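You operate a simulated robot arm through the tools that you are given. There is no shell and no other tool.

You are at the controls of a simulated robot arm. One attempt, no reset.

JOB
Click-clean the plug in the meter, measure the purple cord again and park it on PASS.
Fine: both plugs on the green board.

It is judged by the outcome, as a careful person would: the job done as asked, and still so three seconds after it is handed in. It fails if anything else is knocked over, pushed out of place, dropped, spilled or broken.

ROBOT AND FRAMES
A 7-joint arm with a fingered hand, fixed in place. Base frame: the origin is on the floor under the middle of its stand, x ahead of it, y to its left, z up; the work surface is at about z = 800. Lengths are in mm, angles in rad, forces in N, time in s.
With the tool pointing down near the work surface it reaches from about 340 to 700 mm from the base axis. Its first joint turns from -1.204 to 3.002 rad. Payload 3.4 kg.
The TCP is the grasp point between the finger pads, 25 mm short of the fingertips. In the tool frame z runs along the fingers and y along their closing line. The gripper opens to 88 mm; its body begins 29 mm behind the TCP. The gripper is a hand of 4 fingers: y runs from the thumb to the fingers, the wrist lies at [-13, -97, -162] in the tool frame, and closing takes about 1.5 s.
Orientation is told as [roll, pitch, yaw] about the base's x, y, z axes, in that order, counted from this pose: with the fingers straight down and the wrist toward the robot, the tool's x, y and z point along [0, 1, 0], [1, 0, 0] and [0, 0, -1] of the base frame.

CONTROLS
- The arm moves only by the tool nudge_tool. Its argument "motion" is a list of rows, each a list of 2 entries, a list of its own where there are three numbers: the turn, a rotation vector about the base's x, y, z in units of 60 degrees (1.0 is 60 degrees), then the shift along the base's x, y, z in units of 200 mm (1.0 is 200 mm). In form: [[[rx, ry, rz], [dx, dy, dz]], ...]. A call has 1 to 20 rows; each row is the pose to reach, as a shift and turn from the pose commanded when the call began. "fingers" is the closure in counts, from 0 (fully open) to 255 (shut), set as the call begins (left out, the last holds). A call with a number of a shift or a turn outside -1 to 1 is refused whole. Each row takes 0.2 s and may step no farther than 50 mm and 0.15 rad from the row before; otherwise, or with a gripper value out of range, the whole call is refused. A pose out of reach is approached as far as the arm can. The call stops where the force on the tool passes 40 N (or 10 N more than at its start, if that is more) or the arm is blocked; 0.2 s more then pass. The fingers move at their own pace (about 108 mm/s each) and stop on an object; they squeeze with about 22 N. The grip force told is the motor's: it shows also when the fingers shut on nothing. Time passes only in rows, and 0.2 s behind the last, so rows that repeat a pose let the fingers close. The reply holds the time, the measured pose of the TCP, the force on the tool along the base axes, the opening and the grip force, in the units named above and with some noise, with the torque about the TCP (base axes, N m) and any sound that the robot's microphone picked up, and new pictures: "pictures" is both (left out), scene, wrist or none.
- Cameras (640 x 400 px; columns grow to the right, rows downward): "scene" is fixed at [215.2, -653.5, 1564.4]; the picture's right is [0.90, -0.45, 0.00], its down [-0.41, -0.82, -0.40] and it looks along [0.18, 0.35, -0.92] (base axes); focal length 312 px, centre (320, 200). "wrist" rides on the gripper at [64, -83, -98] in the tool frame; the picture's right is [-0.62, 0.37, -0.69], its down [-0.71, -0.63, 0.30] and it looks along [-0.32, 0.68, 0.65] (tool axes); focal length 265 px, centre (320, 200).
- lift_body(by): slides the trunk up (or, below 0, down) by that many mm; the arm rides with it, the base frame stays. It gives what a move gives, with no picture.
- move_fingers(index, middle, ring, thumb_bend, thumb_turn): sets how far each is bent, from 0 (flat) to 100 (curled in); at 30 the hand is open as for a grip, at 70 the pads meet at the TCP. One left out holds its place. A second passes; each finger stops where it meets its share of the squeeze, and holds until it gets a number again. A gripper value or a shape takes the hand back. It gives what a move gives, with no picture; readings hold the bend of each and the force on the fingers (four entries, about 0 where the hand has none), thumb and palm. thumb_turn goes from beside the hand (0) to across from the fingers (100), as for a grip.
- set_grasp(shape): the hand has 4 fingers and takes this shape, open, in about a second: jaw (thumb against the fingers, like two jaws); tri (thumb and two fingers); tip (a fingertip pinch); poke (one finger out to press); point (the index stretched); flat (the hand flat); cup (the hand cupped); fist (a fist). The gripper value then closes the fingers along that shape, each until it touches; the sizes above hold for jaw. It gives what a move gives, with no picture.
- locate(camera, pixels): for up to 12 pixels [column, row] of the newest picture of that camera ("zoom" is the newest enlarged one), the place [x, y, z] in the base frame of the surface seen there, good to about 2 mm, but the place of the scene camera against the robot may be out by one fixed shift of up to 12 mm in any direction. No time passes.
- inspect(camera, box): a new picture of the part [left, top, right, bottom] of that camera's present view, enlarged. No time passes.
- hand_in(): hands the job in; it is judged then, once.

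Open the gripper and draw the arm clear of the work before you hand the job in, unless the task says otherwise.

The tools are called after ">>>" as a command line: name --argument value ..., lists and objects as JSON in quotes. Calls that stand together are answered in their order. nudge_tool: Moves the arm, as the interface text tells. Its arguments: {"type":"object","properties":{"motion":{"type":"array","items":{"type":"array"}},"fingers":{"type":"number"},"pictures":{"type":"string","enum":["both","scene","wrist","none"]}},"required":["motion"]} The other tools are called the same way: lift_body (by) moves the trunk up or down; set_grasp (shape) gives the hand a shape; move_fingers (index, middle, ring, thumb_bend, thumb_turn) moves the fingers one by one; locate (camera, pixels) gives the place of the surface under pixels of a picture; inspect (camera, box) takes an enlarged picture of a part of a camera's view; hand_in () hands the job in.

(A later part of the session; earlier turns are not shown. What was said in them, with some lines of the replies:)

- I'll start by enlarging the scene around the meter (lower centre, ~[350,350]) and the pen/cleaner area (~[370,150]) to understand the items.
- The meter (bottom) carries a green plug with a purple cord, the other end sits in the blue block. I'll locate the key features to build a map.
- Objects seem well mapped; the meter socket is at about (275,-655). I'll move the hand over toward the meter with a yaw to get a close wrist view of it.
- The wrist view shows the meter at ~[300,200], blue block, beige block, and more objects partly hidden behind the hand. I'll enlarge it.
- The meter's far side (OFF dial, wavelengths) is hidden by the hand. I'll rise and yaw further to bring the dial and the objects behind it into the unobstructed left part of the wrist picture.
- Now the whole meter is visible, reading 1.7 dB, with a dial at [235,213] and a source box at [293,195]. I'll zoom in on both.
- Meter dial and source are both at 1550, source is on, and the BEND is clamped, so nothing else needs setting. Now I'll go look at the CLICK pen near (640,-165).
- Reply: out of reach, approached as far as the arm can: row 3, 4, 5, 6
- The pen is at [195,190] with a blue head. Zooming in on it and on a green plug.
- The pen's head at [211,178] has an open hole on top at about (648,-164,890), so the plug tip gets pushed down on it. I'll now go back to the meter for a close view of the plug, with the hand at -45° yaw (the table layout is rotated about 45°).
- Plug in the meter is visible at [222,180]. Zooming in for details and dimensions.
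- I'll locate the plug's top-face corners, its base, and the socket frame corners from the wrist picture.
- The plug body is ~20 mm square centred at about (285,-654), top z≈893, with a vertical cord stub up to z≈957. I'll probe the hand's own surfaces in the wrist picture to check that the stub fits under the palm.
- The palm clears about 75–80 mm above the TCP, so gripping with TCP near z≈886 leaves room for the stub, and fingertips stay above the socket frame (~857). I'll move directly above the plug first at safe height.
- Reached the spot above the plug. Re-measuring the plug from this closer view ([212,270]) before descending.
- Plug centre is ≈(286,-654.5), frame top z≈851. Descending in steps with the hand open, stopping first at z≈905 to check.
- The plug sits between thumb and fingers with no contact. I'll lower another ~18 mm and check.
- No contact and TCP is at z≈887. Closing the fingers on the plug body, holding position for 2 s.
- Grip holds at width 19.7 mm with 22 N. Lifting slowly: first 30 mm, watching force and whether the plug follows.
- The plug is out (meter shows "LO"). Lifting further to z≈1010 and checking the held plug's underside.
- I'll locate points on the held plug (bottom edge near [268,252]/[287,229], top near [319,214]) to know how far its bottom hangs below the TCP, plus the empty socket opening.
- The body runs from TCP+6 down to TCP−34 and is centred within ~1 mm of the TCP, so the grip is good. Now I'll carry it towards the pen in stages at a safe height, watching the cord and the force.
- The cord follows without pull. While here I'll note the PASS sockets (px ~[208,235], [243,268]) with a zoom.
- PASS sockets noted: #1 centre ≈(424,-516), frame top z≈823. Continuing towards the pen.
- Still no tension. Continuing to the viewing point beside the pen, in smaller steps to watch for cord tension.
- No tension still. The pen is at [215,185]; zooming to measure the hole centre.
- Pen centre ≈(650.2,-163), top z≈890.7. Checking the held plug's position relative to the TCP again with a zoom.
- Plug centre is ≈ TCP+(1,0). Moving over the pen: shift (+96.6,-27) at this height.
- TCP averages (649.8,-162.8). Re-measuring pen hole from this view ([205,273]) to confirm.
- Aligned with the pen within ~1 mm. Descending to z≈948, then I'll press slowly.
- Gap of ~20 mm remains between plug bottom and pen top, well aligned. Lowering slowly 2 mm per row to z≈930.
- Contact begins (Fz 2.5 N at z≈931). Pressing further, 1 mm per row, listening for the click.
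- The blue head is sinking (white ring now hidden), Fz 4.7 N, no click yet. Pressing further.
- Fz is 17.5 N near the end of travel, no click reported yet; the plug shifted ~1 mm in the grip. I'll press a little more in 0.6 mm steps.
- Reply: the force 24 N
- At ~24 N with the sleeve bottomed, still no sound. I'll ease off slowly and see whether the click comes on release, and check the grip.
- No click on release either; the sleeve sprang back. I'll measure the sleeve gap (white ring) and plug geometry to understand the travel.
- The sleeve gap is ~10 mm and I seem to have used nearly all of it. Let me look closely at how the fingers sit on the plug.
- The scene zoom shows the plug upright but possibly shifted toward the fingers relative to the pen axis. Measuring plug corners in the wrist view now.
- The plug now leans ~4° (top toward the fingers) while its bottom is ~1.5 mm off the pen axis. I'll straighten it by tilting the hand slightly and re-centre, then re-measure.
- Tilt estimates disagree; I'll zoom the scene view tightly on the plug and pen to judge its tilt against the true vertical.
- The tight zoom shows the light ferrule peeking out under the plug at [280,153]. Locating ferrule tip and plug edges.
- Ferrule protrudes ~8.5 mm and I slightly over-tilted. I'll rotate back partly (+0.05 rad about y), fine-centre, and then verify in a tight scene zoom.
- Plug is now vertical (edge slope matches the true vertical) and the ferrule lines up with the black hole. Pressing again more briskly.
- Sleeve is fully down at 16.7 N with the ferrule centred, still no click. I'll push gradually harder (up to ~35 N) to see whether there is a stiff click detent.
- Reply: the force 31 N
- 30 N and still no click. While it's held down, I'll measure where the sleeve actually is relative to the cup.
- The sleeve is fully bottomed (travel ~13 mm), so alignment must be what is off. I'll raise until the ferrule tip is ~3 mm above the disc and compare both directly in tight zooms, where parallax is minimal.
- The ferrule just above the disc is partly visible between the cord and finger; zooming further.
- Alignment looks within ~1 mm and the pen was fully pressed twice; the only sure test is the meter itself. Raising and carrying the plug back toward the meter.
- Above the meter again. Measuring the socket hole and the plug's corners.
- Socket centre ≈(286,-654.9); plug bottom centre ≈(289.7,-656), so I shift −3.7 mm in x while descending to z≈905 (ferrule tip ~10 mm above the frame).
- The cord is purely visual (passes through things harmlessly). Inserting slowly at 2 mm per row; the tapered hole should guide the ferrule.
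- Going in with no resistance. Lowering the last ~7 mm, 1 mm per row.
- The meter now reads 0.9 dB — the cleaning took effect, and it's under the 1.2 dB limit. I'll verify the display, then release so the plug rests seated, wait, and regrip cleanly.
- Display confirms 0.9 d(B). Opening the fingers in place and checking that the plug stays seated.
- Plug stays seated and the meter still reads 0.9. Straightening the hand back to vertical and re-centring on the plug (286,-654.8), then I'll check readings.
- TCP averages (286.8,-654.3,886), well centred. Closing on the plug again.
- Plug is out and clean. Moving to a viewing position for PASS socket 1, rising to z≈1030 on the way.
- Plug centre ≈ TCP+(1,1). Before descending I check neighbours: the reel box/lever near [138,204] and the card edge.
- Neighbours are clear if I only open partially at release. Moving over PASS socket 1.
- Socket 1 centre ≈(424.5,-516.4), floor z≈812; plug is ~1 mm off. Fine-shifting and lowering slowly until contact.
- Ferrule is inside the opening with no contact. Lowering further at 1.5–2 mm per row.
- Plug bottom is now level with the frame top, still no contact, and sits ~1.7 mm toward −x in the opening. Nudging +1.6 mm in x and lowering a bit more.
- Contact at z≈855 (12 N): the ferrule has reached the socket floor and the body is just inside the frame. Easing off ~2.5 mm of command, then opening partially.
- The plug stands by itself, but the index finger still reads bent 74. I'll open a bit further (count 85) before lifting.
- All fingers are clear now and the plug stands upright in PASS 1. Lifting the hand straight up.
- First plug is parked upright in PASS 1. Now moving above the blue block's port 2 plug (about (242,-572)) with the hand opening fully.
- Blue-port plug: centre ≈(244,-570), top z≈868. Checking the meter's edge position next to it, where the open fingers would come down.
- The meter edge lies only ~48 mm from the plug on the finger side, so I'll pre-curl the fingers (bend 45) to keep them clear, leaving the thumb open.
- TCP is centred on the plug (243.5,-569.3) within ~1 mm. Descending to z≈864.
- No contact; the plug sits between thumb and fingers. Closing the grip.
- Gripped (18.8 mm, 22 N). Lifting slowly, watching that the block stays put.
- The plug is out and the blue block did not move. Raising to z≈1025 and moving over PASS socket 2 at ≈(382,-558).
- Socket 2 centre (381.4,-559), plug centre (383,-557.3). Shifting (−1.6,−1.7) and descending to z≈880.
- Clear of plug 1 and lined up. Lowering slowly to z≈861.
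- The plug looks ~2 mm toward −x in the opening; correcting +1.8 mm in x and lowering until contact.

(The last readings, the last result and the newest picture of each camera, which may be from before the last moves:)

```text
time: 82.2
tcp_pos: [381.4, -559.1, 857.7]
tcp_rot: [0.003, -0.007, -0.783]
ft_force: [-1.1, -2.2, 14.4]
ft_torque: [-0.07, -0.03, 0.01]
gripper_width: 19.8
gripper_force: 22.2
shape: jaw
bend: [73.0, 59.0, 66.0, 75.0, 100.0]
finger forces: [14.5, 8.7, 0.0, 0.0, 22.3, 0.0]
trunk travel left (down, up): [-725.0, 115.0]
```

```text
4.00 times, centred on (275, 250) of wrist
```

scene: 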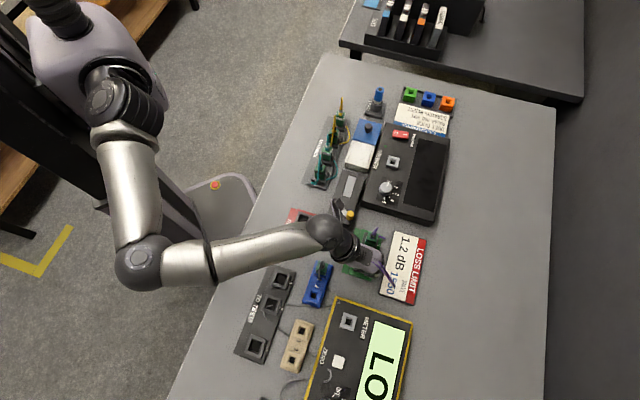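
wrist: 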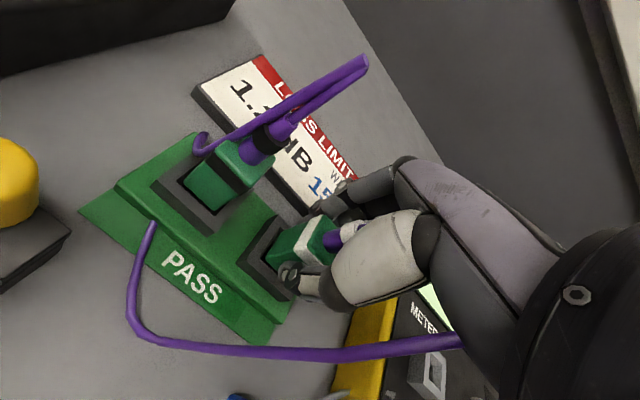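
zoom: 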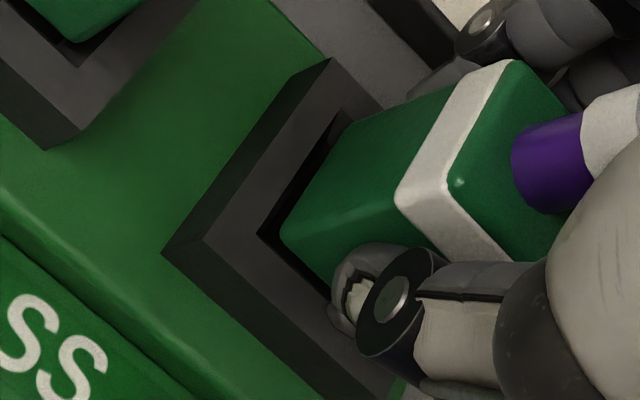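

Floor contact at z≈857.7 as expected. Easing off and opening.

>>> nudge_tool --motion '[[[0, 0, 0], [0, 0, 0.006]], [[0, 0, 0], [0, 0, 0.013]], [[0, 0, 0], [0, 0, 0.013]]]' --pictures "none"

>>> nudge_tool --motion '[[[0, 0, 0], [0, 0, 0]], [[0, 0, 0], [0, 0, 0]], [[0, 0, 0], [0, 0, 0]], [[0, 0, 0], [0, 0, 0]], [[0, 0, 0], [0, 0, 0]], [[0, 0, 0], [0, 0, 0]], [[0, 0, 0], [0, 0, 0]]]' --fingers 80

>>> inspect --camera "wrist" --box '[200, 170, 380, 320]'

```text
time: 83.0
tcp_pos: [382.6, -558.0, 856.9]
tcp_rot: [0.002, -0.003, -0.784]
ft_force: [1.5, -1.9, 10.2]
ft_torque: [-0.09, -0.07, -0.02]
gripper_width: 19.8
gripper_force: 22.1
shape: jaw
bend: [73.0, 59.0, 66.0, 75.0, 100.0]
finger forces: [14.3, 8.6, 0.1, 0.0, 20.8, 0.0]
trunk travel left (down, up): [-725.0, 115.0]
```

```text
time: 84.6
tcp_pos: [383.3, -559.8, 856.1]
tcp_rot: [0.0, 0.0, -0.783]
ft_force: [0.9, -0.6, -0.9]
ft_torque: [-0.02, 0.01, -0.02]
gripper_width: 59.9
gripper_force: 0.1
shape: jaw
bend: [28.0, 38.0, 34.0, 59.0, 100.0]
finger forces: [0.0, 0.0, 0.1, 0.1, 0.0, 0.0]
trunk travel left (down, up): [-725.0, 115.0]
```

scene: 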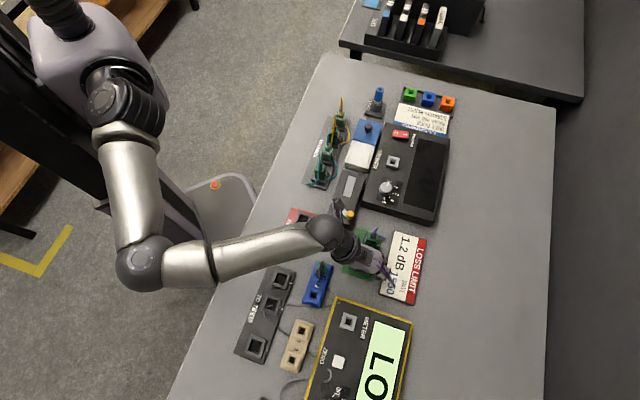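
wrist: 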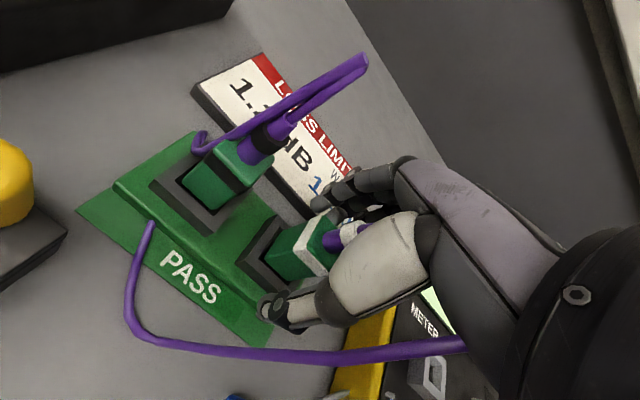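

```text
2.67 times, centred on (290, 245) of wrist
```

zoom: 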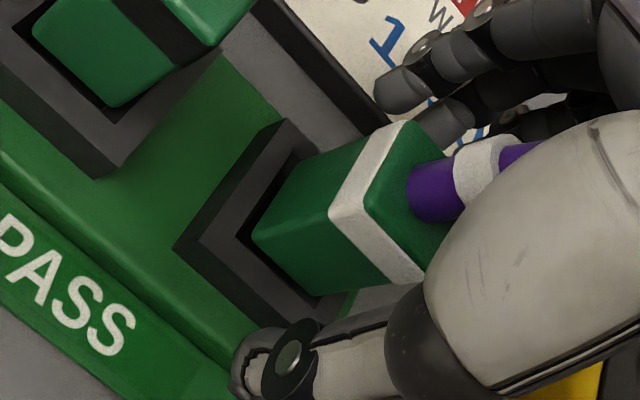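

Plug 2 stands free in PASS socket 2 with all fingers clear. Lifting straight up.

>>> nudge_tool --motion '[[[0, 0, 0], [0, 0, 0.05]], [[0, 0, 0], [0, 0, 0.15]], [[0, 0, 0], [0, 0, 0.3]], [[0, 0, 0], [0, 0, 0.45]], [[0, 0, 0], [0, 0, 0.6]], [[0, 0, 0], [0, 0, 0.75]], [[0, 0, 0], [0, 0, 0.87]]]'

>>> inspect --camera "wrist" --box '[60, 190, 260, 390]'

```text
time: 86.2
tcp_pos: [381.1, -559.9, 1032.5]
tcp_rot: [0.0, 0.0, -0.784]
ft_force: [-0.6, -0.7, -1.0]
ft_torque: [0.01, -0.01, 0.01]
gripper_width: 60.0
gripper_force: 0.0
shape: jaw
bend: [28.0, 38.0, 34.0, 59.0, 100.0]
finger forces: [0.1, 0.0, 0.0, 0.0, 0.0, 0.0]
trunk travel left (down, up): [-725.0, 115.0]
```

scene: 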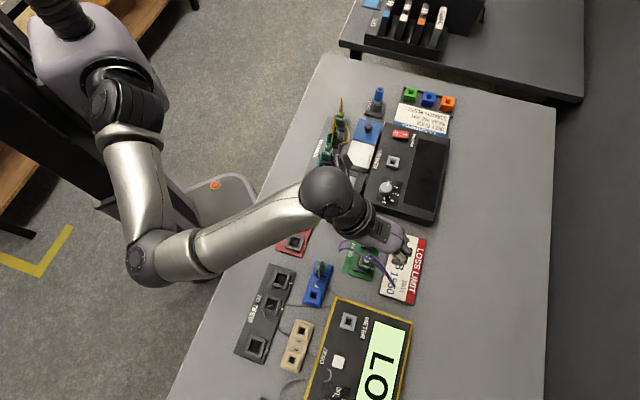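
wrist: 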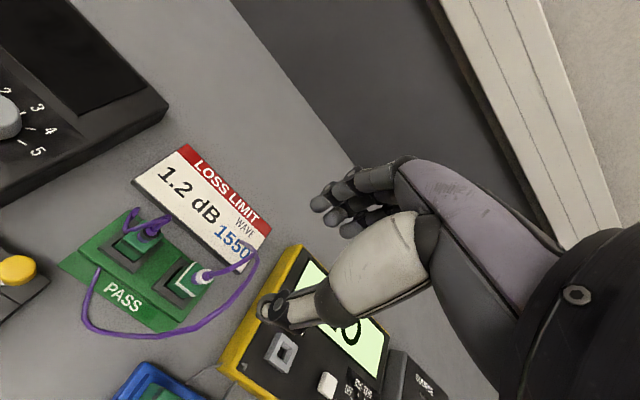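

```text
2.00 times, centred on (160, 290) of wrist
```

zoom: 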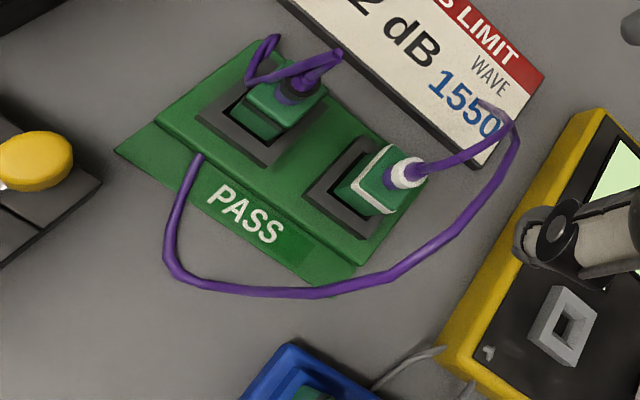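

Both plugs stand on the green PASS board. Drawing the arm clear back toward the starting pose.

>>> nudge_tool --motion '[[[0, 0, 0], [0, 0, 0.15]], [[0, 0, 0.1], [-0.03, 0.18, 0.25]], [[0, 0, 0.2], [-0.06, 0.36, 0.3]], [[0, 0, 0.3], [-0.09, 0.54, 0.35]], [[0, 0, 0.42], [-0.12, 0.72, 0.4]], [[0, 0, 0.54], [-0.16, 0.9, 0.45]]]' --fingers 0 --pictures "none"

>>> nudge_tool --motion '[[[0, 0, 0.07], [-0.02, 0.15, 0.03]], [[0, 0, 0.14], [-0.03, 0.3, 0.06]], [[0, 0, 0.21], [-0.04, 0.37, 0.09]], [[0, 0, 0.21], [-0.04, 0.37, 0.09]]]'

>>> inspect --camera "scene" --box '[230, 200, 440, 400]'

>>> inspect --camera "scene" --box '[290, 70, 470, 240]'

```text
time: 87.6
tcp_pos: [349.4, -380.5, 1122.3]
tcp_rot: [0.0, -0.001, -0.217]
ft_force: [-0.5, 0.9, -0.1]
ft_torque: [-0.05, -0.03, 0.0]
gripper_width: 87.7
gripper_force: 0.1
shape: jaw
bend: [30.0, 30.0, 30.0, 30.0, 98.0]
finger forces: [0.0, 0.1, 0.0, 0.0, 0.0, 0.0]
trunk travel left (down, up): [-725.0, 115.0]
```

```text
time: 88.6
tcp_pos: [342.0, -306.7, 1139.9]
tcp_rot: [0.0, -0.001, 0.005]
ft_force: [0.5, -1.4, -0.3]
ft_torque: [0.0, 0.02, 0.01]
gripper_width: 87.9
gripper_force: 0.1
shape: jaw
bend: [30.0, 30.0, 30.0, 30.0, 98.0]
finger forces: [0.0, 0.1, 0.0, 0.0, 0.0, 0.0]
trunk travel left (down, up): [-725.0, 115.0]
```

scene: 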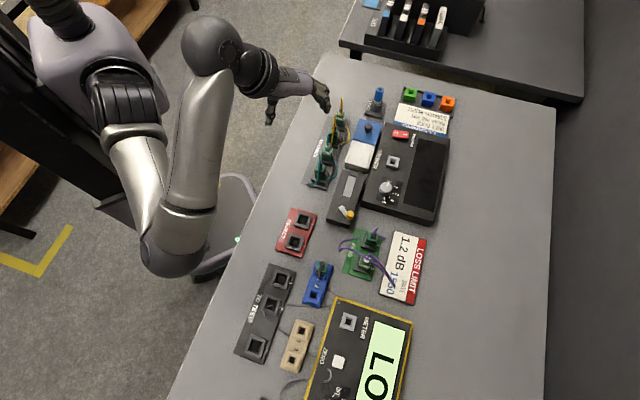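
wrist: 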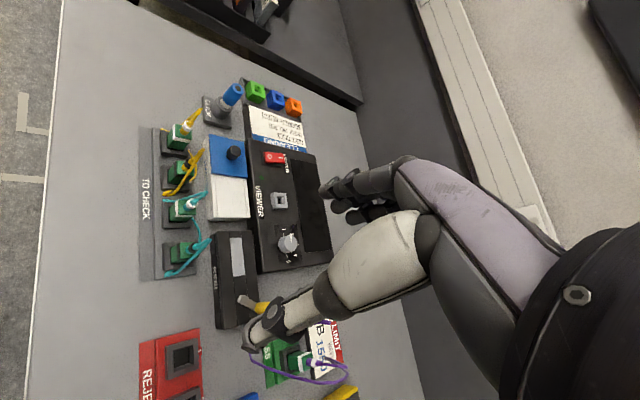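

```text
2.00 times, centred on (335, 300) of scene
```

zoom: 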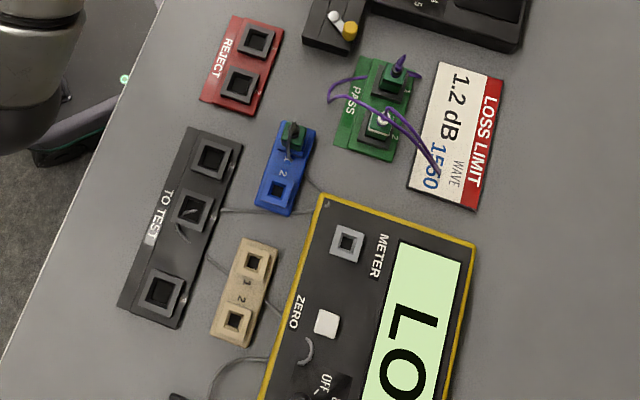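

```text
2.35 times, centred on (380, 155) of scene
```

zoom: 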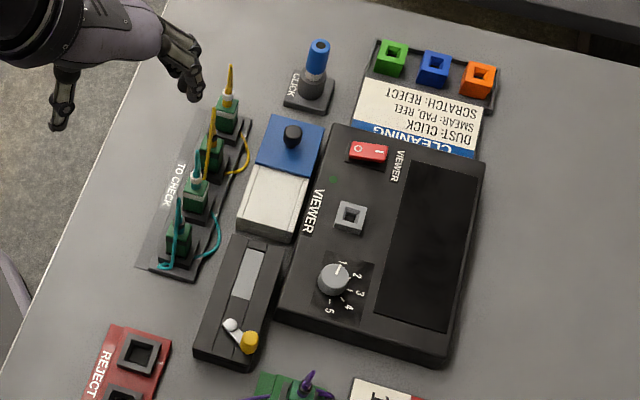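

Everything else looks unmoved. One last tight check that both parked plugs are upright.

>>> inspect --camera "scene" --box '[330, 215, 410, 285]'

>>> inspect --camera "wrist" --box '[240, 310, 370, 400]'

```text
5.71 times, centred on (370, 250) of scene
```

zoom: 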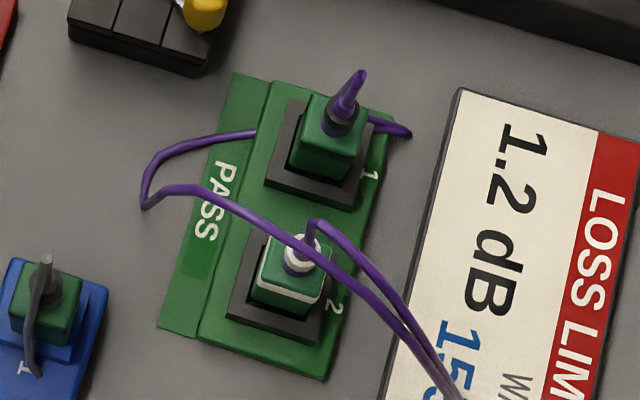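

```text
4.44 times, centred on (305, 355) of wrist
```

zoom: 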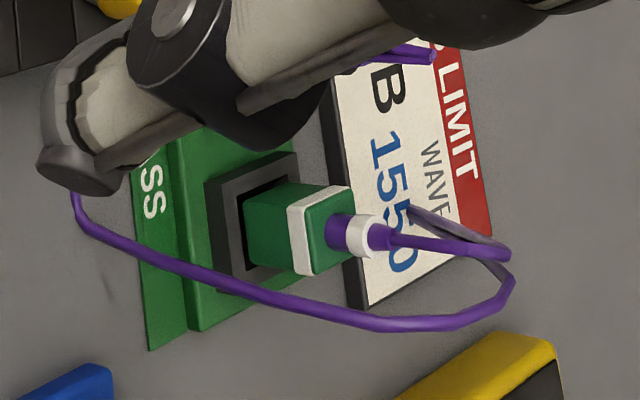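

Both plugs stand upright in PASS sockets 1 and 2. After cleaning, the cord measured 0.9 dB at 1550, under the 1.2 dB limit, and the hand is open and clear. Handing in.

>>> hand_in

```text
The job is handed in.
```

I click-cleaned the meter plug and measured the purple cord again. It now reads 0.9 dB at 1550, down from 1.7 dB and under the 1.2 dB limit.

- **Parking:** both plugs stand upright on the green PASS board. The plug from the meter is in socket 1, and the one from the blue block is in socket 2.
- **Cleaning:** I pressed the plug fully onto the pen twice, the second time to about 30 N, because I never heard a click. The lower reading is my evidence that the cleaning worked. I did not check the plug in the viewer.
- **Other items:** nothing else looked moved or knocked over in the last pictures. The hand was open and clear when I handed the job in.
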